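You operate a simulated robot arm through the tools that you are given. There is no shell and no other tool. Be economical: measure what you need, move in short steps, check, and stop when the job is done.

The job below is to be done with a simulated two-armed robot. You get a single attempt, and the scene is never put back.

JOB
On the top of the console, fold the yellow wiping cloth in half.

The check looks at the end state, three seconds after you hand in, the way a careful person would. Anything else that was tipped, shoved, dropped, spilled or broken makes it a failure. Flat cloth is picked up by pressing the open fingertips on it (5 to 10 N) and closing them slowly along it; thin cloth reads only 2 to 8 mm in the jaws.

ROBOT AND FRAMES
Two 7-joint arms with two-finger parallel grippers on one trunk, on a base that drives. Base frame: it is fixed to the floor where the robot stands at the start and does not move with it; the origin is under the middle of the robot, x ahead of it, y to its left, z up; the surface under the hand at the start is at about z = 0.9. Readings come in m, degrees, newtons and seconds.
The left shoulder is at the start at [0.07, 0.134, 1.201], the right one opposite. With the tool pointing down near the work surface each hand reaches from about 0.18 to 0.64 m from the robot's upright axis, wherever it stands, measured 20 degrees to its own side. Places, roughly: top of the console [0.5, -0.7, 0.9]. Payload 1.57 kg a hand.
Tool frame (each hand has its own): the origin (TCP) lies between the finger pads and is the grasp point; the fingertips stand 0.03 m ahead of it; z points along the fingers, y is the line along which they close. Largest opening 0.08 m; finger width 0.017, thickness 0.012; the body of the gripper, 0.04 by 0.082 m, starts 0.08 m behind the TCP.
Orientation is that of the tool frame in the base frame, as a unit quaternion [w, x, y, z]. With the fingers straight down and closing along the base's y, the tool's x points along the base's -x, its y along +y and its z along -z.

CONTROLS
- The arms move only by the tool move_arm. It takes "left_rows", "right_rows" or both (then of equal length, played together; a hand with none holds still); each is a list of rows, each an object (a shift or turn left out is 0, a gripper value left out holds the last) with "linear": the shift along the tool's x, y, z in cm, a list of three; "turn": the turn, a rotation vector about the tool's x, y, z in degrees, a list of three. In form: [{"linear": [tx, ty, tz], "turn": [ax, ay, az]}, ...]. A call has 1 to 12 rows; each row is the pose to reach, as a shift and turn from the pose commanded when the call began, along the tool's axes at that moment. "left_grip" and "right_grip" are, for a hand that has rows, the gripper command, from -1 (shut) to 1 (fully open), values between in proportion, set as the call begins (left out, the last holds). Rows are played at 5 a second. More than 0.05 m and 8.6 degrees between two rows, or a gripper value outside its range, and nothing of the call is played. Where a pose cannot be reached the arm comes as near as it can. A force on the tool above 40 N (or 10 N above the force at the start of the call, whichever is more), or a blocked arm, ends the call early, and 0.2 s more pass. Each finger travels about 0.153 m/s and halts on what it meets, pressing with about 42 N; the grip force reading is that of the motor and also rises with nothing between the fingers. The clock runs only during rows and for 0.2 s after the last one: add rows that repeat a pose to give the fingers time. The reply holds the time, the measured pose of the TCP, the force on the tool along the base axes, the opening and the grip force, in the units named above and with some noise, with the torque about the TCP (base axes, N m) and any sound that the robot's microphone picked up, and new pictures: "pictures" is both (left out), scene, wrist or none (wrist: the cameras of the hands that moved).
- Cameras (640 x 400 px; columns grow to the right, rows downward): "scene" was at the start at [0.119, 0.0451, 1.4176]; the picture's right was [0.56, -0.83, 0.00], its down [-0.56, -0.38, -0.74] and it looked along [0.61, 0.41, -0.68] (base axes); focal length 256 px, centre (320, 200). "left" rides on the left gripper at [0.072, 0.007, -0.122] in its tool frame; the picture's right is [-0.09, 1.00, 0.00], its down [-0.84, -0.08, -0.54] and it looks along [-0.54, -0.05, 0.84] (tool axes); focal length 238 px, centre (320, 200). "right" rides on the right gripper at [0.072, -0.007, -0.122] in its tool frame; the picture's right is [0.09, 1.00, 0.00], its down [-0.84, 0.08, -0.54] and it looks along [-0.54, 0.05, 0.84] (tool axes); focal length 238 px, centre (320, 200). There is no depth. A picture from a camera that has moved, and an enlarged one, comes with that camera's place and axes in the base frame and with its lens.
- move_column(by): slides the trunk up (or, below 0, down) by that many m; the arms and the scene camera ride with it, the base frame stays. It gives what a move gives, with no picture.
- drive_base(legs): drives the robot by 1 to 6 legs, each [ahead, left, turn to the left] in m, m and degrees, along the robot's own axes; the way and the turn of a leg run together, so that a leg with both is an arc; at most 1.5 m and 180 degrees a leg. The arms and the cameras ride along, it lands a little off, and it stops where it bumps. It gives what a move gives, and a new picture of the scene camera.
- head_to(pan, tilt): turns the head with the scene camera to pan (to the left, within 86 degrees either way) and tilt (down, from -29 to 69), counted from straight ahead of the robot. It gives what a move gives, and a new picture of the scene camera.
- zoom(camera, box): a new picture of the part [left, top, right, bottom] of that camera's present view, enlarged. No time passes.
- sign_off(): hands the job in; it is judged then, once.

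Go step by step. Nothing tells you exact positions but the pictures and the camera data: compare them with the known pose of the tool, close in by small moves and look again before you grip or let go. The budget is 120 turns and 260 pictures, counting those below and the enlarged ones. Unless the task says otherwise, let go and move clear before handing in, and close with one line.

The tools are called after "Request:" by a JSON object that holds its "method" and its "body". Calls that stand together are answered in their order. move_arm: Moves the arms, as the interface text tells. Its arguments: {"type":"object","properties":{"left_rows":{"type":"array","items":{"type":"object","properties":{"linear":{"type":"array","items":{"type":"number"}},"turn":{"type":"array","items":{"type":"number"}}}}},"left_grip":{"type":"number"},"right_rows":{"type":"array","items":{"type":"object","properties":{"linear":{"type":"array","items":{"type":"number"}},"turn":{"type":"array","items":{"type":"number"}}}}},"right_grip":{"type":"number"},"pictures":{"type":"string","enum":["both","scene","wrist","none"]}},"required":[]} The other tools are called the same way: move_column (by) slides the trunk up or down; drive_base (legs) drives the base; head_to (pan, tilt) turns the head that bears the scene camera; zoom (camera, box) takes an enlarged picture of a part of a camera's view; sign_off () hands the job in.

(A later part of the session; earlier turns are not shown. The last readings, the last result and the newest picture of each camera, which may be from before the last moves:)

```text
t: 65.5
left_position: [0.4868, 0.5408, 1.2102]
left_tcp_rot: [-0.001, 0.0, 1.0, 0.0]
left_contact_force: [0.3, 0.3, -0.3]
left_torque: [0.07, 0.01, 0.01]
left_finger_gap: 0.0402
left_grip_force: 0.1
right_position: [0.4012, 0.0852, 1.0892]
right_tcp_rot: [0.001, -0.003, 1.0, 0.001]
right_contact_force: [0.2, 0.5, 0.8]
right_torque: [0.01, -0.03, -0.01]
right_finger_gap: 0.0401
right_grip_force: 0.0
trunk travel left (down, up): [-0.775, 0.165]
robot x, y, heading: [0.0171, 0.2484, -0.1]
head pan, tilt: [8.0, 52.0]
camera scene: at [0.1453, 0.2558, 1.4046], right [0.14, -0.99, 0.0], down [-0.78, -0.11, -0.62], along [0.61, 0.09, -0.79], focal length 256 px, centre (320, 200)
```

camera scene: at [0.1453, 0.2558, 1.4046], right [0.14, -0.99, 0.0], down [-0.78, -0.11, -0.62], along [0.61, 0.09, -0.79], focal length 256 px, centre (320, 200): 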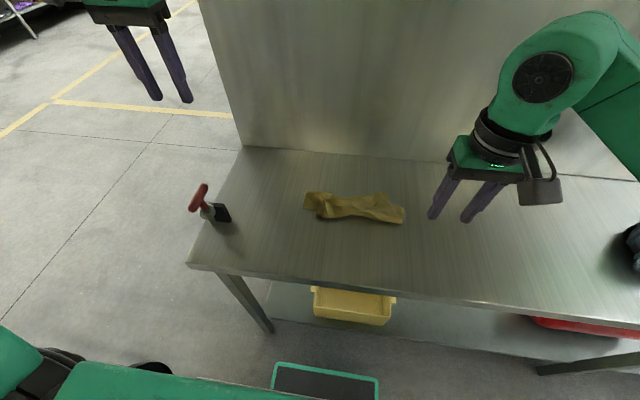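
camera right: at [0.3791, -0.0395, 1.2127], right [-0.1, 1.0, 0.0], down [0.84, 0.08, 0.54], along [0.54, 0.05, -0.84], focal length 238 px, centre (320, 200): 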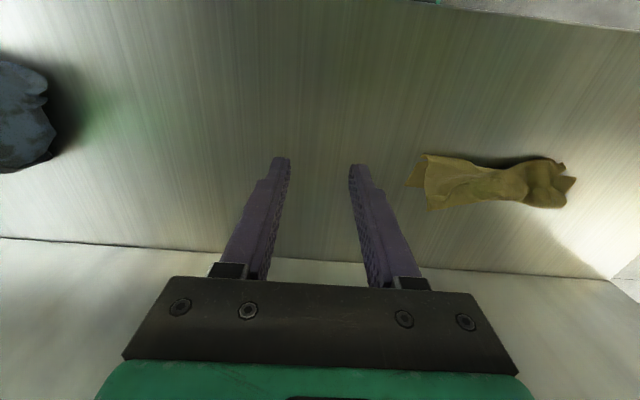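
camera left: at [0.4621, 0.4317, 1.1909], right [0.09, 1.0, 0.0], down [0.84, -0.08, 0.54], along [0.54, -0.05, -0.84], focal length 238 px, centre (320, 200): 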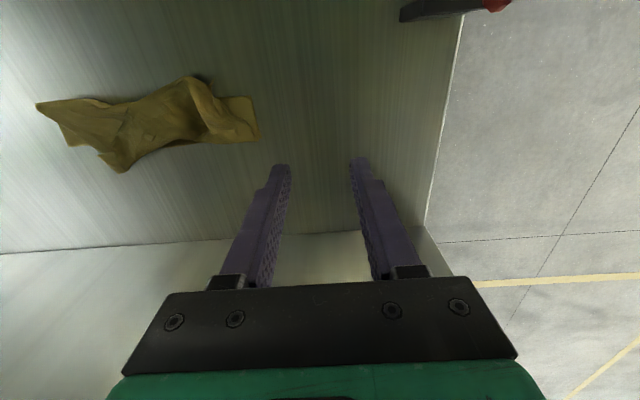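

Now the right hand goes over the raised part of the flap's free edge at about (0.478, 0.25).

Request:
{"method": "move_arm", "body": {"right_rows": [{"linear": [-1.5, 3, 1]}, {"linear": [-3, 6, 3]}, {"linear": [-4.5, 9, 5]}, {"linear": [-6, 12, 7]}, {"linear": [-7, 14.5, 9]}, {"linear": [-7.7, 16.5, 11]}, {"linear": [-7.7, 16.5, 12.5]}, {"linear": [-7.7, 16.5, 12.5]}], "right_grip": 0.2}}

Request:
{"method": "zoom", "body": {"camera": "scene", "box": [280, 170, 440, 270]}}

```text
t: 67.3
left_position: [0.485, 0.5423, 1.2104]
left_tcp_rot: [0.001, 0.0, 1.0, 0.0]
left_contact_force: [0.5, -0.6, 0.5]
left_torque: [-0.01, -0.03, 0.0]
left_finger_gap: 0.0402
left_grip_force: 0.1
right_position: [0.4785, 0.2526, 0.9655]
right_tcp_rot: [-0.001, -0.004, 1.0, 0.0]
right_contact_force: [-0.4, 0.4, 0.0]
right_torque: [0.0, -0.02, -0.04]
right_finger_gap: 0.048
right_grip_force: 0.1
trunk travel left (down, up): [-0.775, 0.165]
robot x, y, heading: [0.0182, 0.2479, -0.3]
head pan, tilt: [8.0, 52.0]
camera scene: at [0.1442, 0.2581, 1.4047], right [0.14, -0.99, 0.0], down [-0.78, -0.11, -0.62], along [0.61, 0.08, -0.79], focal length 256 px, centre (320, 200)
camera right: at [0.4059, 0.2449, 1.0881], right [-0.1, 1.0, 0.0], down [0.84, 0.08, 0.54], along [0.54, 0.05, -0.84], focal length 238 px, centre (320, 200)
```

scene: 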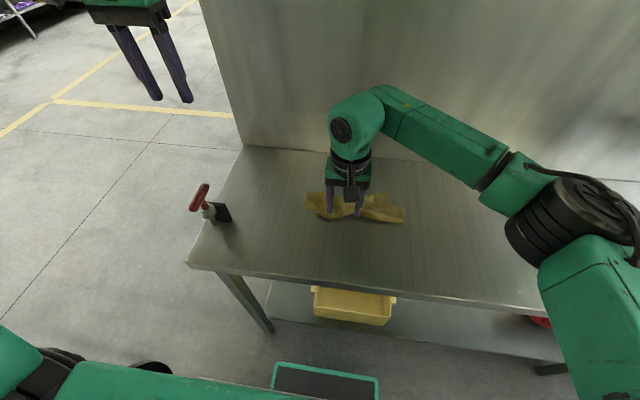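
right: 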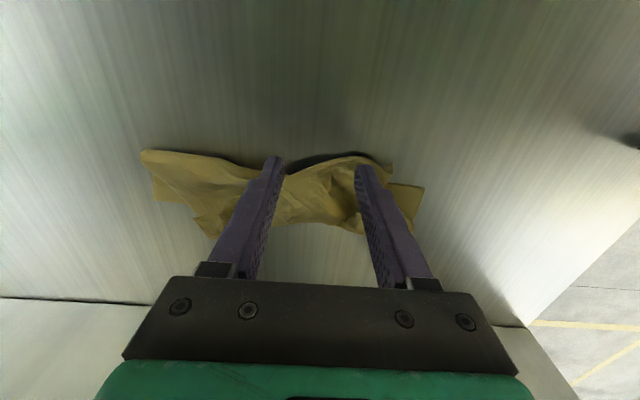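

```text
4.00 times, centred on (360, 220) of scene
camera zoom: at [0.1442, 0.2581, 1.4047], right [0.14, -0.99, 0.0], down [-0.78, -0.11, -0.62], along [0.61, 0.08, -0.79], focal length 1022 px, centre (160, 120)
```

zoom: 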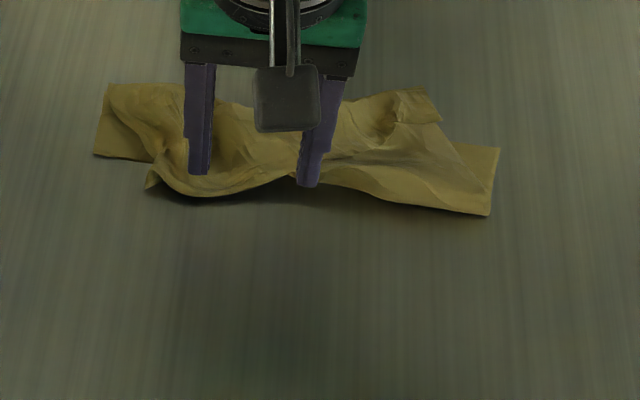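

The bulging flap edge lies between the fingers. I'll come down 2.8 cm, 8 mm farther forward, and close on it.

Request:
{"method": "move_arm", "body": {"right_rows": [{"linear": [-0.8, 0.3, 1]}, {"linear": [-0.8, 0.3, 2]}, {"linear": [-0.8, 0.3, 2.9]}, {"linear": [-0.8, 0.3, 2.9]}], "pictures": "none"}}

Request:
{"method": "move_arm", "body": {"right_rows": [{"linear": [0, 0, 0]}, {"linear": [0, 0, 0]}], "right_grip": -0.3, "pictures": "none"}}

Request:
{"method": "move_arm", "body": {"right_rows": [{"linear": [0, 0, 0]}, {"linear": [0, 0, 0]}, {"linear": [0, 0, 0]}], "right_grip": -1, "pictures": "wrist"}}

```text
t: 68.3
left_position: [0.4849, 0.5415, 1.2114]
left_tcp_rot: [0.001, 0.001, 1.0, 0.0]
left_contact_force: [0.2, -0.2, -0.2]
left_torque: [-0.02, 0.04, -0.01]
left_finger_gap: 0.0402
left_grip_force: 0.1
right_position: [0.4872, 0.2555, 0.9374]
right_tcp_rot: [0.0, -0.003, 1.0, 0.0]
right_contact_force: [1.0, 0.0, -0.2]
right_torque: [0.0, 0.0, 0.02]
right_finger_gap: 0.048
right_grip_force: 0.0
trunk travel left (down, up): [-0.775, 0.165]
robot x, y, heading: [0.0183, 0.2502, -0.3]
head pan, tilt: [8.0, 52.0]
```

```text
t: 68.9
left_position: [0.486, 0.5424, 1.2117]
left_tcp_rot: [0.001, 0.001, 1.0, 0.0]
left_contact_force: [-0.3, -0.2, 0.1]
left_torque: [0.02, -0.01, 0.01]
left_finger_gap: 0.0403
left_grip_force: 0.0
right_position: [0.4861, 0.2571, 0.936]
right_tcp_rot: [0.0, -0.003, 1.0, 0.0]
right_contact_force: [-0.2, 0.5, -0.3]
right_torque: [0.06, 0.02, -0.01]
right_finger_gap: 0.0279
right_grip_force: 0.1
trunk travel left (down, up): [-0.775, 0.165]
robot x, y, heading: [0.0238, 0.2488, -0.4]
head pan, tilt: [8.0, 52.0]
```

```text
t: 69.7
left_position: [0.4858, 0.543, 1.2101]
left_tcp_rot: [0.001, 0.001, 1.0, 0.0]
left_contact_force: [0.7, -0.5, 0.0]
left_torque: [0.0, 0.01, 0.04]
left_finger_gap: 0.0402
left_grip_force: 0.1
right_position: [0.486, 0.2564, 0.9367]
right_tcp_rot: [0.0, -0.003, 1.0, -0.001]
right_contact_force: [-0.3, -0.1, -0.2]
right_torque: [-0.02, 0.03, 0.01]
right_finger_gap: 0.0001
right_grip_force: 21.3
trunk travel left (down, up): [-0.775, 0.165]
robot x, y, heading: [0.0195, 0.2488, -0.1]
head pan, tilt: [8.0, 52.0]
camera right: at [0.4142, 0.2477, 1.0588], right [-0.1, 1.0, 0.0], down [0.84, 0.08, 0.54], along [0.54, 0.05, -0.84], focal length 238 px, centre (320, 200)
```

right: 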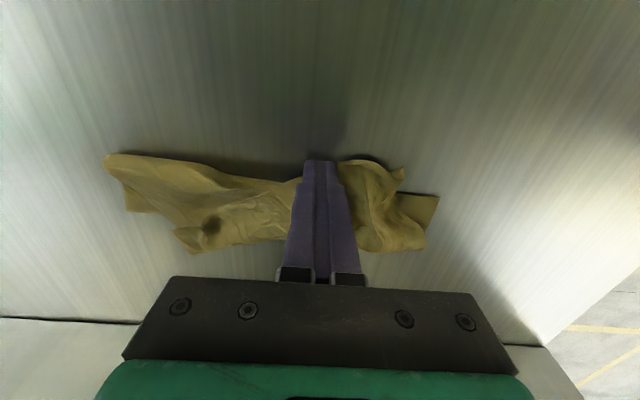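

Missed: the bulge lies a bit further left, y≈0.27–0.31. I'll lift, reopen, shift 3.2 cm left and press there.

Request:
{"method": "move_arm", "body": {"right_rows": [{"linear": [0, 0, -2.5]}, {"linear": [0, 0, -4]}], "pictures": "none"}}

Request:
{"method": "move_arm", "body": {"right_rows": [{"linear": [-0.3, 3.2, 0]}, {"linear": [-0.5, 3.2, 1.5]}, {"linear": [-0.5, 3.2, 3]}, {"linear": [-0.5, 3.2, 4.2]}, {"linear": [-0.5, 3.2, 4.45]}, {"linear": [-0.5, 3.2, 4.45]}], "right_grip": 0.3, "pictures": "wrist"}}

```text
t: 70.3
left_position: [0.485, 0.5426, 1.2112]
left_tcp_rot: [0.001, 0.0, 1.0, 0.0]
left_contact_force: [-1.1, -0.2, 0.1]
left_torque: [0.02, -0.02, 0.0]
left_finger_gap: 0.0402
left_grip_force: 0.0
right_position: [0.4841, 0.2558, 0.9777]
right_tcp_rot: [0.001, -0.003, 1.0, 0.0]
right_contact_force: [0.0, -0.7, -0.3]
right_torque: [-0.02, 0.02, 0.0]
right_finger_gap: 0.0
right_grip_force: 21.8
trunk travel left (down, up): [-0.775, 0.165]
robot x, y, heading: [0.0187, 0.251, -0.3]
head pan, tilt: [8.0, 52.0]
```

```text
t: 71.7
left_position: [0.4857, 0.5426, 1.2115]
left_tcp_rot: [0.001, 0.001, 1.0, 0.0]
left_contact_force: [-0.4, 0.5, -0.6]
left_torque: [0.0, 0.05, 0.0]
left_finger_gap: 0.0399
left_grip_force: 0.1
right_position: [0.4905, 0.2882, 0.9325]
right_tcp_rot: [0.001, -0.003, 1.0, 0.0]
right_contact_force: [0.3, 0.1, 3.7]
right_torque: [0.11, -0.02, -0.02]
right_finger_gap: 0.0519
right_grip_force: 0.0
trunk travel left (down, up): [-0.775, 0.165]
robot x, y, heading: [0.0236, 0.2473, -0.1]
head pan, tilt: [8.0, 52.0]
camera right: at [0.4183, 0.2795, 1.0544], right [-0.1, 1.0, 0.0], down [0.84, 0.08, 0.54], along [0.54, 0.05, -0.84], focal length 238 px, centre (320, 200)
```

right: 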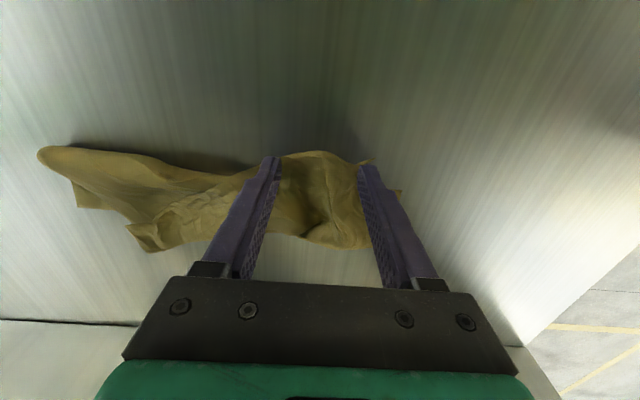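

Now the bulge is between the fingers at light contact. Closing on it in steps.

Request:
{"method": "move_arm", "body": {"right_rows": [{"linear": [0, 0, 0.05]}, {"linear": [0, 0, 0.05]}], "right_grip": 0, "pictures": "none"}}

Request:
{"method": "move_arm", "body": {"right_rows": [{"linear": [0, 0, 0]}, {"linear": [0, 0, 0]}], "right_grip": -0.3, "pictures": "none"}}

Request:
{"method": "move_arm", "body": {"right_rows": [{"linear": [0, 0, 0]}, {"linear": [0, 0, 0]}], "right_grip": -0.6, "pictures": "none"}}

Request:
{"method": "move_arm", "body": {"right_rows": [{"linear": [0, 0, 0]}, {"linear": [0, 0, 0]}, {"linear": [0, 0, 0]}], "right_grip": -1, "pictures": "wrist"}}

```text
t: 72.3
left_position: [0.4855, 0.5432, 1.2108]
left_tcp_rot: [0.001, 0.001, 1.0, 0.0]
left_contact_force: [-0.4, 0.5, -0.4]
left_torque: [0.01, 0.02, -0.01]
left_finger_gap: 0.04
left_grip_force: 0.0
right_position: [0.4901, 0.2876, 0.9314]
right_tcp_rot: [0.001, -0.003, 1.0, -0.001]
right_contact_force: [0.1, -1.3, 7.5]
right_torque: [0.11, -0.1, 0.0]
right_finger_gap: 0.04
right_grip_force: 0.1
trunk travel left (down, up): [-0.775, 0.165]
robot x, y, heading: [0.0245, 0.2517, -0.4]
head pan, tilt: [8.0, 52.0]
```

```text
t: 72.9
left_position: [0.4837, 0.542, 1.2109]
left_tcp_rot: [0.001, 0.001, 1.0, 0.0]
left_contact_force: [0.3, -0.4, -0.3]
left_torque: [-0.03, -0.02, -0.01]
left_finger_gap: 0.04
left_grip_force: 0.0
right_position: [0.4897, 0.287, 0.9324]
right_tcp_rot: [0.001, -0.003, 1.0, 0.001]
right_contact_force: [0.0, -1.5, 9.1]
right_torque: [0.12, -0.09, -0.01]
right_finger_gap: 0.027
right_grip_force: 0.1
trunk travel left (down, up): [-0.775, 0.165]
robot x, y, heading: [0.0192, 0.2515, -0.2]
head pan, tilt: [8.0, 52.0]
```

```text
t: 73.5
left_position: [0.4833, 0.542, 1.2114]
left_tcp_rot: [0.002, 0.001, 1.0, 0.0]
left_contact_force: [0.4, -0.2, -0.6]
left_torque: [0.02, -0.02, -0.03]
left_finger_gap: 0.0401
left_grip_force: 0.1
right_position: [0.4887, 0.2867, 0.9318]
right_tcp_rot: [0.001, -0.004, 1.0, 0.0]
right_contact_force: [-0.7, -1.1, 10.2]
right_torque: [0.02, -0.07, 0.0]
right_finger_gap: 0.0151
right_grip_force: 0.1
trunk travel left (down, up): [-0.775, 0.165]
robot x, y, heading: [0.0194, 0.2501, -0.1]
head pan, tilt: [8.0, 52.0]
```

```text
t: 74.3
left_position: [0.4847, 0.5415, 1.2105]
left_tcp_rot: [0.001, 0.001, 1.0, 0.001]
left_contact_force: [0.4, -0.3, -0.2]
left_torque: [-0.02, 0.02, -0.02]
left_finger_gap: 0.0399
left_grip_force: 0.0
right_position: [0.4884, 0.2873, 0.932]
right_tcp_rot: [0.001, -0.004, 1.0, 0.0]
right_contact_force: [-1.5, 0.4, 7.8]
right_torque: [0.06, -0.03, 0.04]
right_finger_gap: 0.0027
right_grip_force: 24.1
trunk travel left (down, up): [-0.775, 0.165]
robot x, y, heading: [0.0203, 0.2511, -0.3]
head pan, tilt: [8.0, 52.0]
camera right: at [0.4171, 0.2797, 1.0541], right [-0.1, 1.0, 0.0], down [0.84, 0.08, 0.54], along [0.54, 0.05, -0.84], focal length 238 px, centre (320, 200)
```

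right: 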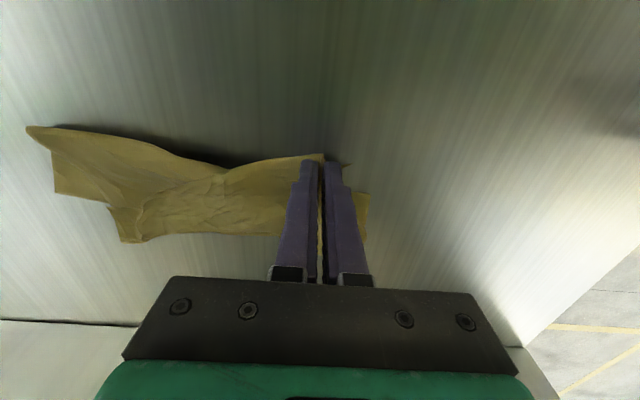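

Gripped with a 2.7 mm gap. I'll lift about 7 cm and pull back toward the robot to unfold.

Request:
{"method": "move_arm", "body": {"right_rows": [{"linear": [0, 0, -3]}, {"linear": [0, 0, -6]}, {"linear": [1.5, 0, -8]}, {"linear": [3.5, 0.3, -8]}, {"linear": [5.5, 0.6, -8]}, {"linear": [7.5, 0.9, -7]}, {"linear": [9, 1.2, -6]}, {"linear": [10.5, 1.5, -4.5]}, {"linear": [12, 1.8, -3]}, {"linear": [12, 1.8, -3]}]}}

Request:
{"method": "zoom", "body": {"camera": "scene", "box": [264, 170, 440, 280]}}

```text
t: 76.5
left_position: [0.4859, 0.5419, 1.2109]
left_tcp_rot: [0.001, 0.001, 1.0, 0.0]
left_contact_force: [-0.1, -0.1, -0.1]
left_torque: [0.03, 0.02, -0.01]
left_finger_gap: 0.0399
left_grip_force: 0.0
right_position: [0.3688, 0.3052, 0.9601]
right_tcp_rot: [0.001, -0.004, 1.0, 0.0]
right_contact_force: [0.4, 0.0, -0.2]
right_torque: [0.0, -0.01, -0.01]
right_finger_gap: 0.0022
right_grip_force: 23.9
trunk travel left (down, up): [-0.775, 0.165]
robot x, y, heading: [0.0181, 0.2508, -0.2]
head pan, tilt: [8.0, 52.0]
camera scene: at [0.1445, 0.2582, 1.4047], right [0.14, -0.99, 0.0], down [-0.78, -0.11, -0.62], along [0.61, 0.08, -0.79], focal length 256 px, centre (320, 200)
camera right: at [0.2973, 0.2965, 1.0834], right [-0.1, 1.0, 0.0], down [0.84, 0.08, 0.54], along [0.54, 0.05, -0.84], focal length 238 px, centre (320, 200)
```

scene: 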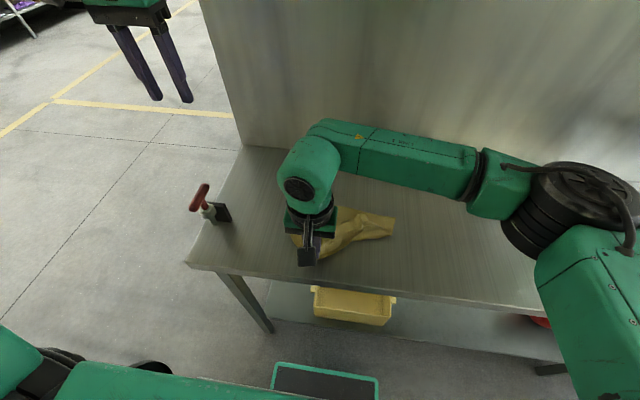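
right: 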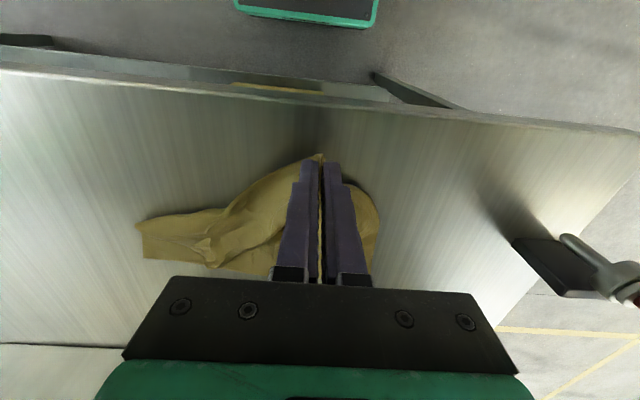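

```text
3.64 times, centred on (352, 225) of scene
camera zoom: at [0.1445, 0.2582, 1.4047], right [0.14, -0.99, 0.0], down [-0.78, -0.11, -0.62], along [0.61, 0.08, -0.79], focal length 929 px, centre (204, 109)
```

zoom: 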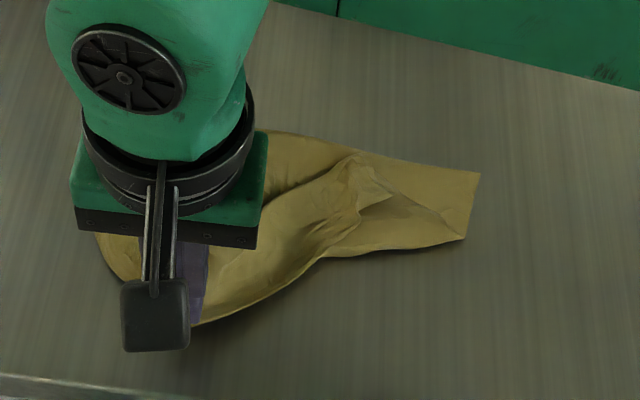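

The left half is unfolded. I'll set it down and release, then look at the right part.

Request:
{"method": "move_arm", "body": {"right_rows": [{"linear": [0, 0, 1.2]}, {"linear": [0, 0, 2.4]}, {"linear": [0, 0, 2.4]}], "pictures": "none"}}

Request:
{"method": "move_arm", "body": {"right_rows": [{"linear": [0, 0, 0]}, {"linear": [0, 0, 0]}], "right_grip": -0.3, "pictures": "none"}}

Request:
{"method": "move_arm", "body": {"right_rows": [{"linear": [0, 0, -4]}, {"linear": [0, 0, -8]}, {"linear": [0, -4, -10]}, {"linear": [0, -8, -11]}, {"linear": [0, -12, -11]}, {"linear": [0, -16, -11]}, {"linear": [0, -20, -11]}, {"linear": [0, -24, -11]}, {"linear": [0, -28, -11]}, {"linear": [0, -28, -11]}], "pictures": "wrist"}}

Request:
{"method": "zoom", "body": {"camera": "scene", "box": [264, 180, 424, 280]}}

```text
t: 77.3
left_position: [0.4846, 0.5427, 1.2104]
left_tcp_rot: [0.002, 0.001, 1.0, 0.001]
left_contact_force: [-0.2, 0.4, 0.3]
left_torque: [0.0, 0.0, 0.0]
left_finger_gap: 0.0401
left_grip_force: 0.0
right_position: [0.3687, 0.3048, 0.9371]
right_tcp_rot: [-0.001, -0.003, 1.0, 0.0]
right_contact_force: [-0.2, 0.0, -0.1]
right_torque: [0.01, 0.01, -0.03]
right_finger_gap: 0.0025
right_grip_force: 23.7
trunk travel left (down, up): [-0.775, 0.165]
robot x, y, heading: [0.0197, 0.25, -0.2]
head pan, tilt: [8.0, 52.0]
```

```text
t: 77.9
left_position: [0.4856, 0.5423, 1.2098]
left_tcp_rot: [0.001, 0.001, 1.0, 0.0]
left_contact_force: [0.2, 0.7, -0.7]
left_torque: [0.0, 0.03, -0.02]
left_finger_gap: 0.0398
left_grip_force: 0.0
right_position: [0.3697, 0.3035, 0.937]
right_tcp_rot: [0.001, -0.004, 1.0, 0.0]
right_contact_force: [1.1, 0.5, 1.4]
right_torque: [0.0, 0.02, -0.03]
right_finger_gap: 0.0281
right_grip_force: 0.1
trunk travel left (down, up): [-0.775, 0.165]
robot x, y, heading: [0.0223, 0.2486, -0.2]
head pan, tilt: [8.0, 52.0]
```

```text
t: 80.1
left_position: [0.4865, 0.5433, 1.21]
left_tcp_rot: [0.0, 0.001, 1.0, 0.0]
left_contact_force: [-0.4, 0.9, -0.6]
left_torque: [0.01, 0.03, -0.01]
left_finger_gap: 0.04
left_grip_force: 0.0
right_position: [0.3732, 0.0247, 1.0457]
right_tcp_rot: [0.0, -0.003, 1.0, 0.0]
right_contact_force: [0.3, 0.2, -0.3]
right_torque: [0.02, 0.03, 0.0]
right_finger_gap: 0.0278
right_grip_force: 0.0
trunk travel left (down, up): [-0.775, 0.165]
robot x, y, heading: [0.0183, 0.2496, -0.1]
head pan, tilt: [8.0, 52.0]
camera right: at [0.3008, 0.0159, 1.1691], right [-0.1, 1.0, 0.0], down [0.84, 0.08, 0.54], along [0.54, 0.05, -0.84], focal length 238 px, centre (320, 200)
```

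right: 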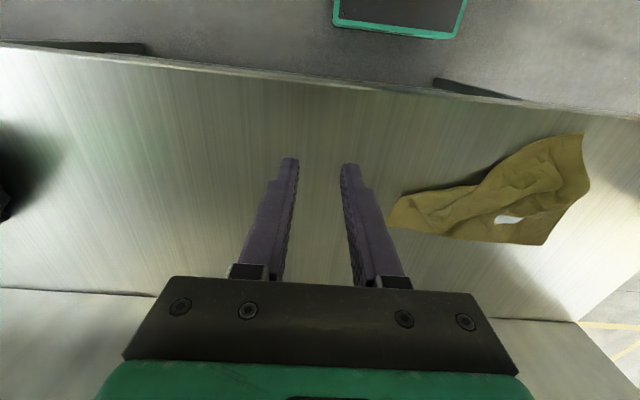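

```text
4.00 times, centred on (344, 230) of scene
camera zoom: at [0.1447, 0.259, 1.4046], right [0.14, -0.99, 0.0], down [-0.78, -0.11, -0.62], along [0.61, 0.08, -0.79], focal length 1022 px, centre (224, 80)
```

zoom: 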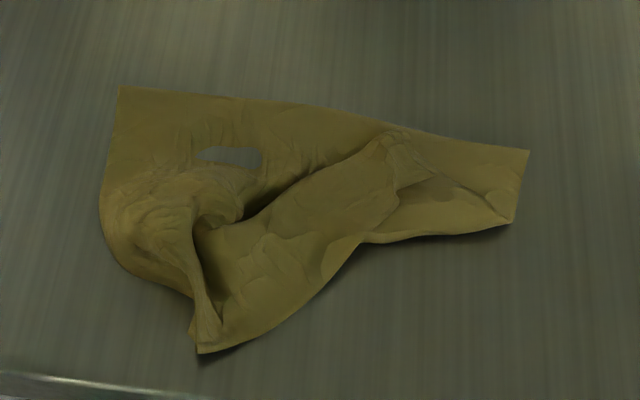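

The right part of the near edge is still folded over, its free edge around (0.485, 0.216). I'll go over it with the right hand.

Request:
{"method": "move_arm", "body": {"right_rows": [{"linear": [-1.5, 3, 0]}, {"linear": [-3, 6, 0]}, {"linear": [-4.5, 9, 1]}, {"linear": [-6, 12, 2]}, {"linear": [-7.5, 15, 4]}, {"linear": [-9, 17.5, 6]}, {"linear": [-10.9, 19.3, 8]}, {"linear": [-10.9, 19.3, 8.5]}, {"linear": [-10.9, 19.3, 8.5]}], "right_grip": 0.2, "pictures": "wrist"}}

Request:
{"method": "zoom", "body": {"camera": "scene", "box": [264, 180, 424, 280]}}

```text
t: 82.1
left_position: [0.4861, 0.5425, 1.211]
left_tcp_rot: [0.0, 0.001, 1.0, 0.0]
left_contact_force: [0.1, -1.0, 0.4]
left_torque: [-0.01, -0.02, 0.0]
left_finger_gap: 0.0402
left_grip_force: 0.1
right_position: [0.4785, 0.2191, 0.9613]
right_tcp_rot: [0.001, -0.003, 1.0, -0.001]
right_contact_force: [0.0, -0.3, 0.7]
right_torque: [-0.02, 0.01, -0.01]
right_finger_gap: 0.0479
right_grip_force: 0.0
trunk travel left (down, up): [-0.775, 0.165]
robot x, y, heading: [0.0178, 0.2467, -0.0]
head pan, tilt: [8.0, 52.0]
camera right: at [0.4078, 0.2111, 1.0837], right [-0.1, 1.0, 0.0], down [0.84, 0.08, 0.54], along [0.54, 0.05, -0.84], focal length 238 px, centre (320, 200)
```

right: 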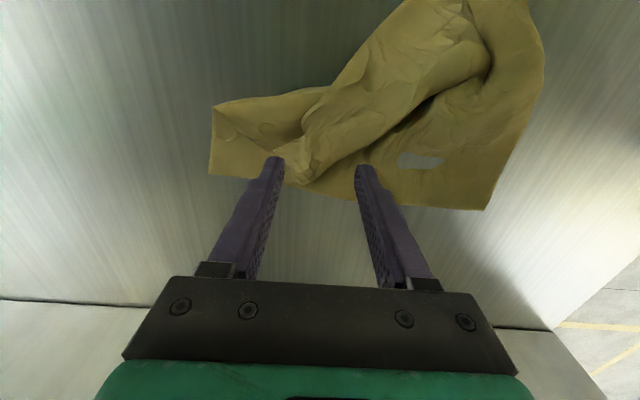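

```text
4.00 times, centred on (344, 230) of scene
camera zoom: at [0.1441, 0.258, 1.4047], right [0.14, -0.99, 0.0], down [-0.78, -0.11, -0.62], along [0.61, 0.08, -0.79], focal length 1022 px, centre (224, 80)
```

zoom: 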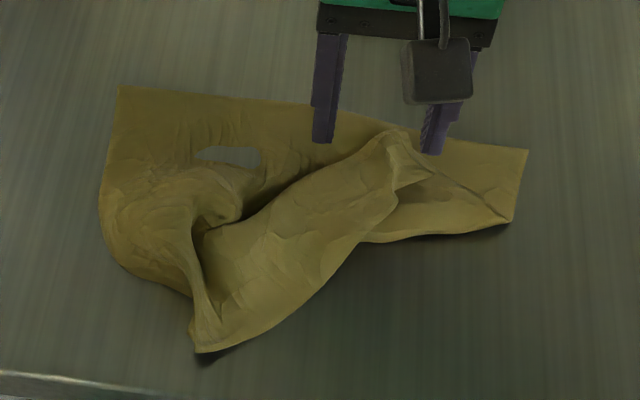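

The flap's corner lies between the fingers at about (0.485, 0.211). I'll shift slightly and lower to light contact, then close.

Request:
{"method": "move_arm", "body": {"right_rows": [{"linear": [-0.5, -0.8, 1]}, {"linear": [-0.5, -0.8, 2]}, {"linear": [-0.5, -0.8, 2.8]}, {"linear": [-0.5, -0.8, 3.0]}, {"linear": [-0.5, -0.8, 3.0]}], "pictures": "none"}}

Request:
{"method": "move_arm", "body": {"right_rows": [{"linear": [0, 0, 0]}, {"linear": [0, 0, 0]}], "right_grip": -0.1, "pictures": "none"}}

Request:
{"method": "move_arm", "body": {"right_rows": [{"linear": [0, 0, 0]}, {"linear": [0, 0, 0]}], "right_grip": -0.4, "pictures": "none"}}

Request:
{"method": "move_arm", "body": {"right_rows": [{"linear": [0, 0, 0]}, {"linear": [0, 0, 0]}], "right_grip": -0.7, "pictures": "none"}}

Request:
{"method": "move_arm", "body": {"right_rows": [{"linear": [0, 0, 0]}, {"linear": [0, 0, 0]}, {"linear": [0, 0, 0]}], "right_grip": -1, "pictures": "wrist"}}

```text
t: 83.3
left_position: [0.486, 0.5425, 1.2104]
left_tcp_rot: [0.001, 0.001, 1.0, 0.0]
left_contact_force: [-0.2, 0.3, 1.1]
left_torque: [0.05, -0.03, -0.03]
left_finger_gap: 0.04
left_grip_force: 0.0
right_position: [0.4837, 0.2092, 0.9344]
right_tcp_rot: [0.0, -0.004, 1.0, 0.0]
right_contact_force: [0.5, -0.8, 0.7]
right_torque: [-0.02, -0.02, -0.02]
right_finger_gap: 0.0478
right_grip_force: 0.0
trunk travel left (down, up): [-0.775, 0.165]
robot x, y, heading: [0.0196, 0.252, -0.3]
head pan, tilt: [8.0, 52.0]
```

```text
t: 83.9
left_position: [0.4849, 0.5419, 1.21]
left_tcp_rot: [0.001, 0.001, 1.0, 0.0]
left_contact_force: [0.0, 0.1, 1.0]
left_torque: [-0.03, -0.01, 0.03]
left_finger_gap: 0.0401
left_grip_force: 0.1
right_position: [0.4839, 0.2102, 0.9327]
right_tcp_rot: [0.001, -0.003, 1.0, 0.0]
right_contact_force: [-0.3, 0.8, 0.5]
right_torque: [-0.02, -0.04, -0.03]
right_finger_gap: 0.0358
right_grip_force: 0.0
trunk travel left (down, up): [-0.775, 0.165]
robot x, y, heading: [0.0192, 0.2481, -0.1]
head pan, tilt: [8.0, 52.0]
```

```text
t: 84.5
left_position: [0.4858, 0.5412, 1.2116]
left_tcp_rot: [0.001, 0.001, 1.0, -0.001]
left_contact_force: [0.8, 0.0, 0.4]
left_torque: [-0.01, 0.02, 0.01]
left_finger_gap: 0.04
left_grip_force: 0.1
right_position: [0.4841, 0.2106, 0.9325]
right_tcp_rot: [0.0, -0.004, 1.0, 0.0]
right_contact_force: [-0.1, -0.1, -0.5]
right_torque: [-0.01, 0.02, -0.01]
right_finger_gap: 0.0241
right_grip_force: 0.2
trunk travel left (down, up): [-0.775, 0.165]
robot x, y, heading: [0.0232, 0.2474, -0.3]
head pan, tilt: [8.0, 52.0]
```

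```text
t: 85.1
left_position: [0.4855, 0.5434, 1.2109]
left_tcp_rot: [0.001, 0.001, 1.0, 0.0]
left_contact_force: [-0.1, -0.8, -0.3]
left_torque: [0.04, -0.02, -0.02]
left_finger_gap: 0.0399
left_grip_force: 0.1
right_position: [0.4841, 0.2117, 0.933]
right_tcp_rot: [0.0, -0.003, 1.0, -0.001]
right_contact_force: [-0.6, 0.0, 0.0]
right_torque: [0.02, 0.03, 0.0]
right_finger_gap: 0.0116
right_grip_force: 0.1
trunk travel left (down, up): [-0.775, 0.165]
robot x, y, heading: [0.0205, 0.2485, -0.4]
head pan, tilt: [8.0, 52.0]
```

```text
t: 85.9
left_position: [0.4856, 0.5424, 1.2099]
left_tcp_rot: [0.001, 0.001, 1.0, 0.0]
left_contact_force: [0.1, 0.0, -0.7]
left_torque: [-0.02, -0.02, 0.01]
left_finger_gap: 0.0398
left_grip_force: 0.1
right_position: [0.4842, 0.2105, 0.9328]
right_tcp_rot: [0.0, -0.004, 1.0, -0.001]
right_contact_force: [0.1, -0.1, 0.4]
right_torque: [0.01, -0.04, 0.0]
right_finger_gap: 0.002
right_grip_force: 24.3
trunk travel left (down, up): [-0.775, 0.165]
robot x, y, heading: [0.0199, 0.2478, -0.1]
head pan, tilt: [8.0, 52.0]
camera right: at [0.4127, 0.2021, 1.0551], right [-0.1, 1.0, 0.0], down [0.84, 0.08, 0.54], along [0.54, 0.05, -0.84], focal length 238 px, centre (320, 200)
```

right: 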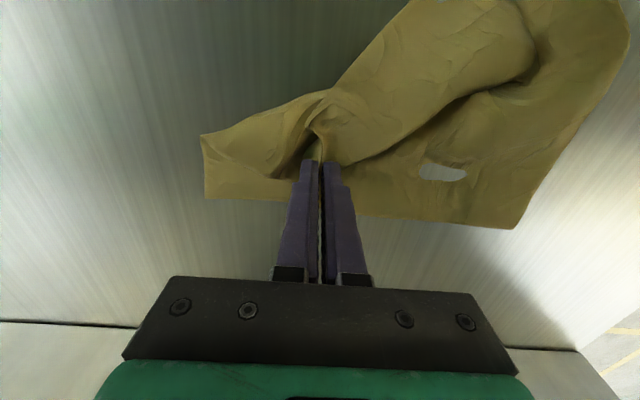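

Caught the corner (2 mm gap). I'll lift it and carry it back and to the right, toward its flat position.

Request:
{"method": "move_arm", "body": {"right_rows": [{"linear": [0, 0, -3]}, {"linear": [0.5, -0.5, -6]}, {"linear": [2, -1.5, -7.5]}, {"linear": [4, -3, -7.5]}, {"linear": [6, -4.5, -7]}, {"linear": [8, -6, -6]}, {"linear": [9.5, -7.2, -4.5]}, {"linear": [11, -8.5, -3]}, {"linear": [12, -9.5, -1.2]}, {"linear": [12, -9.5, -0.4]}, {"linear": [12, -9.5, -0.4]}], "pictures": "wrist"}}

Request:
{"method": "zoom", "body": {"camera": "scene", "box": [264, 180, 440, 290]}}

```text
t: 88.3
left_position: [0.4856, 0.5413, 1.211]
left_tcp_rot: [0.001, 0.0, 1.0, 0.0]
left_contact_force: [-0.3, 0.0, 1.4]
left_torque: [-0.01, 0.02, -0.01]
left_finger_gap: 0.04
left_grip_force: 0.0
right_position: [0.3641, 0.1151, 0.9383]
right_tcp_rot: [0.0, -0.004, 1.0, -0.001]
right_contact_force: [0.3, -1.2, 0.3]
right_torque: [-0.02, 0.0, -0.03]
right_finger_gap: 0.0021
right_grip_force: 23.5
trunk travel left (down, up): [-0.775, 0.165]
robot x, y, heading: [0.0181, 0.2465, -0.2]
head pan, tilt: [8.0, 52.0]
camera right: at [0.2933, 0.1064, 1.0594], right [-0.1, 1.0, 0.0], down [0.84, 0.08, 0.54], along [0.54, 0.05, -0.84], focal length 238 px, centre (320, 200)
```

right: 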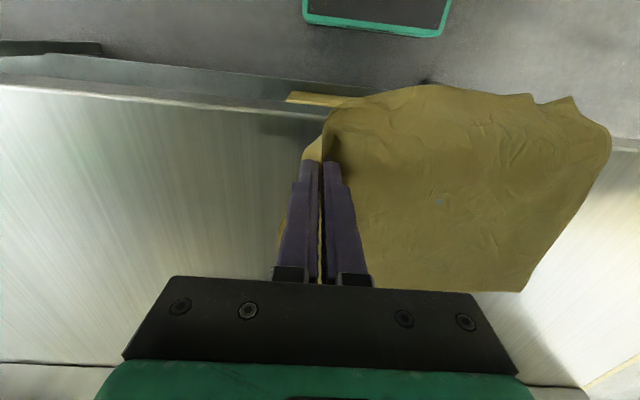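

```text
3.64 times, centred on (352, 235) of scene
camera zoom: at [0.1442, 0.2582, 1.4047], right [0.14, -0.99, 0.0], down [-0.78, -0.11, -0.62], along [0.61, 0.08, -0.79], focal length 929 px, centre (204, 73)
```

zoom: 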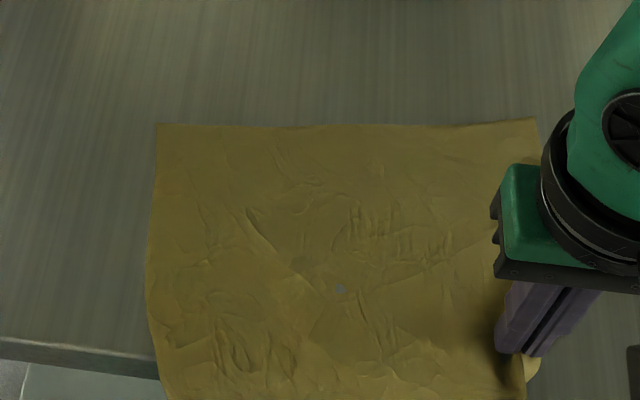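

The cloth is nearly flat now, but slightly rotated and overhanging the near table edge. I'll release, then press open fingertips on its left-centre and slide it forward.

Request:
{"method": "move_arm", "body": {"right_rows": [{"linear": [0, 0, 0.3]}, {"linear": [0, 0, 0.3]}, {"linear": [0, 0, 0.3]}], "right_grip": 0, "pictures": "none"}}

Request:
{"method": "move_arm", "body": {"right_rows": [{"linear": [0, 0, -3]}, {"linear": [-1, 1, -6]}, {"linear": [-2, 4, -7]}, {"linear": [-3, 8, -7]}, {"linear": [-4, 12, -6]}, {"linear": [-4, 15, -4]}, {"linear": [-4, 15, -2]}, {"linear": [-4, 15, -2]}], "right_grip": 1, "pictures": "both"}}

```text
t: 89.1
left_position: [0.4842, 0.5419, 1.2104]
left_tcp_rot: [0.001, 0.001, 1.0, 0.0]
left_contact_force: [-0.6, 0.2, -0.1]
left_torque: [-0.02, 0.01, 0.01]
left_finger_gap: 0.0397
left_grip_force: 0.0
right_position: [0.366, 0.1142, 0.9337]
right_tcp_rot: [0.0, -0.004, 1.0, 0.0]
right_contact_force: [-0.4, -0.2, -0.3]
right_torque: [0.0, 0.0, 0.03]
right_finger_gap: 0.0401
right_grip_force: 0.0
trunk travel left (down, up): [-0.775, 0.165]
robot x, y, heading: [0.0185, 0.2478, -0.3]
head pan, tilt: [8.0, 52.0]
```

```text
t: 90.9
left_position: [0.4861, 0.5435, 1.21]
left_tcp_rot: [0.002, 0.0, 1.0, 0.0]
left_contact_force: [-1.0, 0.6, 0.2]
left_torque: [-0.01, -0.03, 0.03]
left_finger_gap: 0.0397
left_grip_force: 0.0
right_position: [0.405, 0.2637, 0.9564]
right_tcp_rot: [0.0, -0.004, 1.0, 0.0]
right_contact_force: [1.0, -0.2, 0.3]
right_torque: [0.04, 0.06, -0.02]
right_finger_gap: 0.08
right_grip_force: 0.0
trunk travel left (down, up): [-0.775, 0.165]
robot x, y, heading: [0.0171, 0.2524, -0.2]
head pan, tilt: [8.0, 52.0]
camera scene: at [0.1443, 0.2581, 1.4047], right [0.14, -0.99, 0.0], down [-0.78, -0.11, -0.62], along [0.61, 0.08, -0.79], focal length 256 px, centre (320, 200)
camera right: at [0.3329, 0.2568, 1.0787], right [-0.1, 1.0, 0.0], down [0.84, 0.08, 0.54], along [0.54, 0.05, -0.84], focal length 238 px, centre (320, 200)
```

scene: 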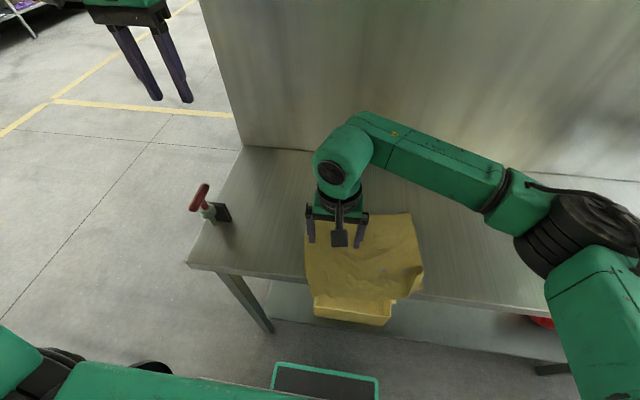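
right: 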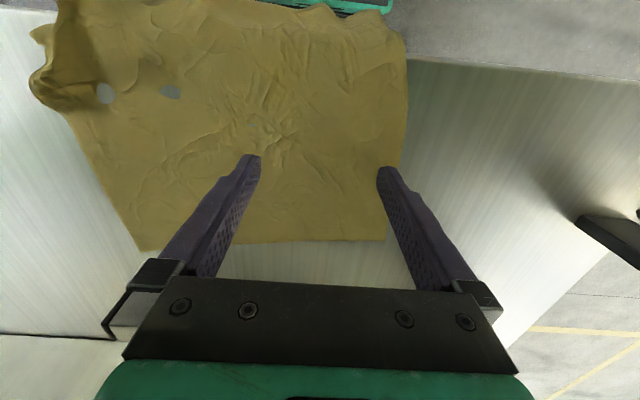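

The cloth overhangs the front edge by about 3 cm. I'll press the open fingertips down on the cloth here.

Request:
{"method": "move_arm", "body": {"right_rows": [{"linear": [0, -1.5, 0.8]}, {"linear": [0, -1.5, 1.8]}, {"linear": [0, -1.5, 2.4]}, {"linear": [0, -1.5, 2.6]}, {"linear": [0, -1.5, 2.6]}], "pictures": "none"}}

```text
t: 92.1
left_position: [0.483, 0.5418, 1.2119]
left_tcp_rot: [0.001, 0.001, 1.0, -0.001]
left_contact_force: [-0.2, 0.7, 0.3]
left_torque: [-0.02, 0.02, -0.04]
left_finger_gap: 0.0398
left_grip_force: 0.1
right_position: [0.4054, 0.2498, 0.9304]
right_tcp_rot: [0.003, -0.003, 1.0, 0.001]
right_contact_force: [5.8, -1.1, 35.2]
right_torque: [-1.37, -0.04, 0.23]
right_finger_gap: 0.08
right_grip_force: 0.0
trunk travel left (down, up): [-0.775, 0.165]
robot x, y, heading: [0.0217, 0.2475, -0.3]
head pan, tilt: [8.0, 52.0]
```

35 N is too much; easing to about 12 N and sliding forward 6 cm.

Request:
{"method": "move_arm", "body": {"right_rows": [{"linear": [0, 0, -0.2]}, {"linear": [-0.5, 0, -0.2]}, {"linear": [-1.2, 0, -0.2]}, {"linear": [-2, 0, -0.2]}, {"linear": [-3, 0, -0.2]}, {"linear": [-4, 0, -0.2]}, {"linear": [-5, 0, -0.2]}, {"linear": [-6, 0, -0.2]}, {"linear": [-6, 0, -0.2]}], "pictures": "both"}}

```text
t: 94.1
left_position: [0.4824, 0.5416, 1.2122]
left_tcp_rot: [0.002, 0.001, 1.0, 0.001]
left_contact_force: [0.1, 0.0, 0.6]
left_torque: [0.02, -0.01, -0.06]
left_finger_gap: 0.0402
left_grip_force: 0.1
right_position: [0.462, 0.2514, 0.9315]
right_tcp_rot: [0.002, -0.004, 1.0, 0.0]
right_contact_force: [-4.3, 0.8, 20.5]
right_torque: [0.13, 0.2, 0.01]
right_finger_gap: 0.0803
right_grip_force: 0.1
trunk travel left (down, up): [-0.775, 0.165]
robot x, y, heading: [0.0201, 0.2485, -0.2]
head pan, tilt: [8.0, 52.0]
camera scene: at [0.1398, 0.2582, 1.4051], right [0.14, -0.99, 0.0], down [-0.78, -0.11, -0.62], along [0.61, 0.08, -0.79], focal length 256 px, centre (320, 200)
camera right: at [0.3903, 0.2425, 1.0532], right [-0.1, 1.0, 0.0], down [0.83, 0.08, 0.55], along [0.54, 0.05, -0.84], focal length 238 px, centre (320, 200)
```

scene: 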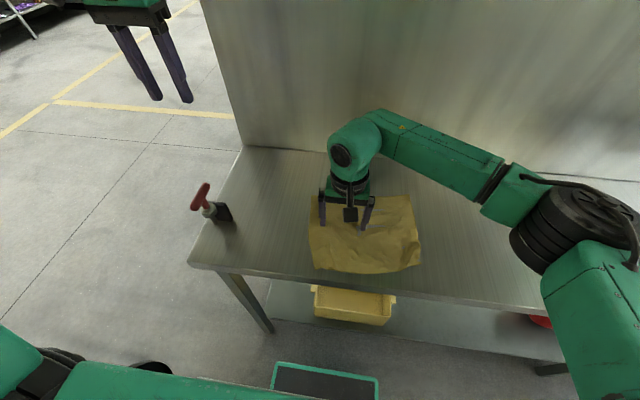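
right: 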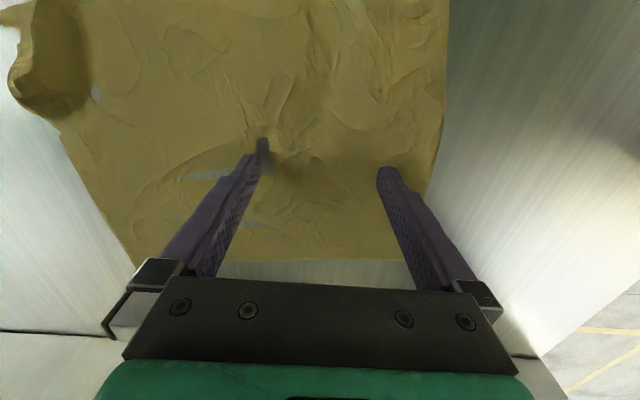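

Sliding works: the cloth moved forward with the fingers and is fully on the table. I'll lift clear to the right and measure it.

Request:
{"method": "move_arm", "body": {"right_rows": [{"linear": [0, 0, -4]}, {"linear": [0, 0, -8]}, {"linear": [2, -4, -10]}, {"linear": [3, -8, -11]}, {"linear": [4, -12, -11]}, {"linear": [4, -16, -11]}, {"linear": [4, -20, -11]}, {"linear": [4, -24, -11]}, {"linear": [4, -27, -11]}, {"linear": [4, -27, -11]}], "pictures": "wrist"}}

Request:
{"method": "zoom", "body": {"camera": "scene", "box": [280, 180, 440, 280]}}

```text
t: 96.3
left_position: [0.4853, 0.5424, 1.2101]
left_tcp_rot: [0.001, 0.001, 1.0, 0.0]
left_contact_force: [0.6, -0.2, 0.7]
left_torque: [-0.03, 0.0, 0.02]
left_finger_gap: 0.0401
left_grip_force: 0.1
right_position: [0.4256, -0.0179, 1.04]
right_tcp_rot: [0.0, -0.003, 1.0, 0.001]
right_contact_force: [-0.5, 0.5, 0.1]
right_torque: [0.0, 0.01, 0.01]
right_finger_gap: 0.0802
right_grip_force: 0.1
trunk travel left (down, up): [-0.775, 0.165]
robot x, y, heading: [0.0203, 0.2515, -0.3]
head pan, tilt: [8.0, 52.0]
camera right: at [0.3538, -0.0262, 1.162], right [-0.1, 1.0, 0.0], down [0.84, 0.08, 0.54], along [0.54, 0.05, -0.84], focal length 238 px, centre (320, 200)
```

right: 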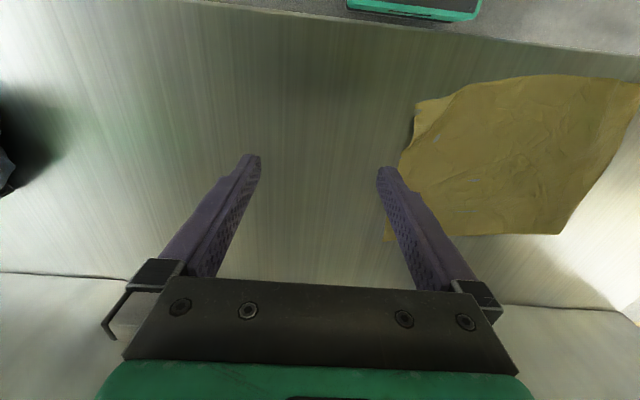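

```text
4.00 times, centred on (360, 230) of scene
camera zoom: at [0.1447, 0.2587, 1.4046], right [0.14, -0.99, 0.0], down [-0.78, -0.11, -0.62], along [0.61, 0.08, -0.79], focal length 1022 px, centre (160, 80)
```

zoom: 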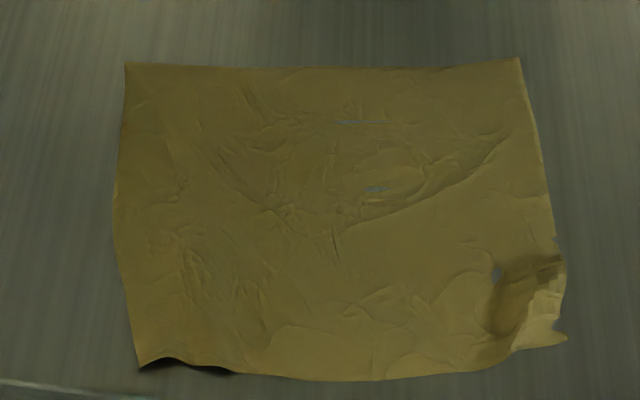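

The cloth is nearly flat again: corners about (0.544,0.337), (0.584,0.09), (0.348,0.30), (0.39,0.07). I'll fold its right edge onto the left edge, gripping the middle of the right edge at about (0.487, 0.081) with the tool yawed 8° to match.

Request:
{"method": "move_arm", "body": {"right_rows": [{"linear": [-1.5, 3, 1], "turn": [0, 0, -4]}, {"linear": [-3, 6, 2.5], "turn": [0, 0, -8]}, {"linear": [-4.5, 9, 4.5], "turn": [0, 0, -8]}, {"linear": [-6, 11.8, 7], "turn": [0, 0, -8]}, {"linear": [-6, 11.8, 8.8], "turn": [0, 0, -8]}, {"linear": [-6, 11.8, 8.8], "turn": [0, 0, -8]}], "right_grip": -0.15, "pictures": "wrist"}}

```text
t: 97.7
left_position: [0.4857, 0.5421, 1.2103]
left_tcp_rot: [0.001, 0.002, 1.0, 0.0]
left_contact_force: [-0.2, 0.2, 0.6]
left_torque: [-0.01, 0.01, 0.03]
left_finger_gap: 0.0401
left_grip_force: 0.0
right_position: [0.4855, 0.0987, 0.9525]
right_tcp_rot: [0.0, -0.073, 0.997, 0.0]
right_contact_force: [-0.4, 0.0, -1.0]
right_torque: [0.02, 0.01, -0.01]
right_finger_gap: 0.034
right_grip_force: 0.1
trunk travel left (down, up): [-0.775, 0.165]
robot x, y, heading: [0.0167, 0.2476, -0.3]
head pan, tilt: [8.0, 52.0]
camera right: at [0.415, 0.0807, 1.0755], right [-0.24, 0.97, 0.0], down [0.82, 0.2, 0.54], along [0.53, 0.13, -0.84], focal length 238 px, centre (320, 200)
```

right: 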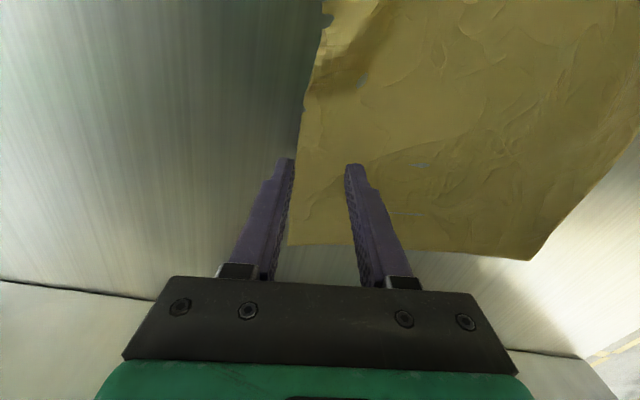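

The outer finger's inner face is right at the edge; I'll move 4 mm inward and press down.

Request:
{"method": "move_arm", "body": {"right_rows": [{"linear": [0, 0.4, 1]}, {"linear": [0, 0.4, 1.8]}, {"linear": [0, 0.4, 2.1]}, {"linear": [0, 0.4, 2.2]}, {"linear": [0, 0.4, 2.2]}], "pictures": "none"}}

```text
t: 98.9
left_position: [0.4846, 0.5428, 1.2104]
left_tcp_rot: [0.001, 0.0, 1.0, 0.0]
left_contact_force: [0.0, -0.4, -0.1]
left_torque: [0.0, 0.01, -0.01]
left_finger_gap: 0.04
left_grip_force: 0.1
right_position: [0.485, 0.1031, 0.9322]
right_tcp_rot: [0.002, -0.073, 0.997, 0.0]
right_contact_force: [1.8, 0.0, 9.9]
right_torque: [-0.12, -0.05, 0.01]
right_finger_gap: 0.0342
right_grip_force: 0.3
trunk travel left (down, up): [-0.775, 0.165]
robot x, y, heading: [0.0233, 0.2513, -0.5]
head pan, tilt: [8.0, 52.0]
```

9.9 N, good. Closing slowly.

Request:
{"method": "move_arm", "body": {"right_rows": [{"linear": [0, 0, 0.02]}], "right_grip": -0.28, "pictures": "none"}}

Request:
{"method": "move_arm", "body": {"right_rows": [{"linear": [0, 0, 0]}], "right_grip": -0.4, "pictures": "none"}}

Request:
{"method": "move_arm", "body": {"right_rows": [{"linear": [0, 0, 0]}], "right_grip": -0.52, "pictures": "wrist"}}

```text
t: 99.3
left_position: [0.4841, 0.5438, 1.2119]
left_tcp_rot: [0.0, 0.001, 1.0, 0.001]
left_contact_force: [0.6, -0.5, -0.6]
left_torque: [0.0, 0.0, 0.01]
left_finger_gap: 0.0402
left_grip_force: 0.1
right_position: [0.4849, 0.1038, 0.9303]
right_tcp_rot: [0.001, -0.073, 0.997, 0.0]
right_contact_force: [1.0, 0.8, 13.7]
right_torque: [-0.14, -0.04, 0.0]
right_finger_gap: 0.0275
right_grip_force: 0.0
trunk travel left (down, up): [-0.775, 0.165]
robot x, y, heading: [0.0225, 0.2533, -0.2]
head pan, tilt: [8.0, 52.0]
```

```text
t: 99.7
left_position: [0.4835, 0.5434, 1.2107]
left_tcp_rot: [0.002, 0.0, 1.0, 0.0]
left_contact_force: [0.1, -0.8, -0.1]
left_torque: [0.03, -0.03, -0.04]
left_finger_gap: 0.0399
left_grip_force: 0.0
right_position: [0.4837, 0.1031, 0.9309]
right_tcp_rot: [0.002, -0.073, 0.997, 0.0]
right_contact_force: [1.3, 0.3, 15.3]
right_torque: [-0.11, 0.0, 0.05]
right_finger_gap: 0.0229
right_grip_force: 0.1
trunk travel left (down, up): [-0.775, 0.165]
robot x, y, heading: [0.0225, 0.2486, -0.1]
head pan, tilt: [8.0, 52.0]
```

```text
t: 100.1
left_position: [0.4829, 0.5443, 1.2119]
left_tcp_rot: [0.002, 0.001, 1.0, 0.0]
left_contact_force: [0.4, 0.1, -0.3]
left_torque: [-0.03, 0.0, 0.03]
left_finger_gap: 0.0401
left_grip_force: 0.0
right_position: [0.4825, 0.1027, 0.9316]
right_tcp_rot: [0.001, -0.073, 0.997, -0.001]
right_contact_force: [1.7, -0.2, 18.4]
right_torque: [-0.12, 0.01, 0.04]
right_finger_gap: 0.0204
right_grip_force: 0.8
trunk travel left (down, up): [-0.775, 0.165]
robot x, y, heading: [0.0174, 0.2509, -0.1]
head pan, tilt: [8.0, 52.0]
camera right: at [0.4125, 0.0852, 1.0533], right [-0.24, 0.97, 0.0], down [0.81, 0.2, 0.54], along [0.53, 0.13, -0.84], focal length 238 px, centre (320, 200)
```

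right: 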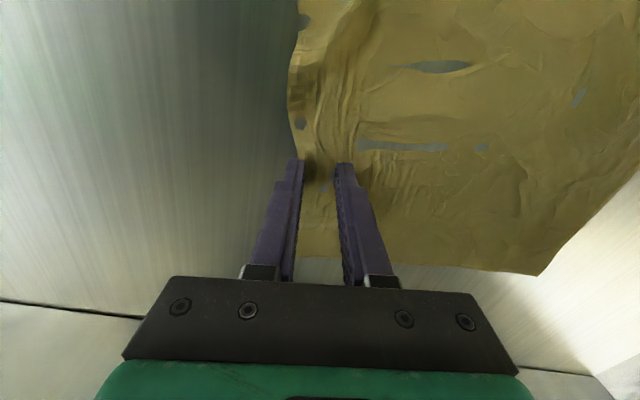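

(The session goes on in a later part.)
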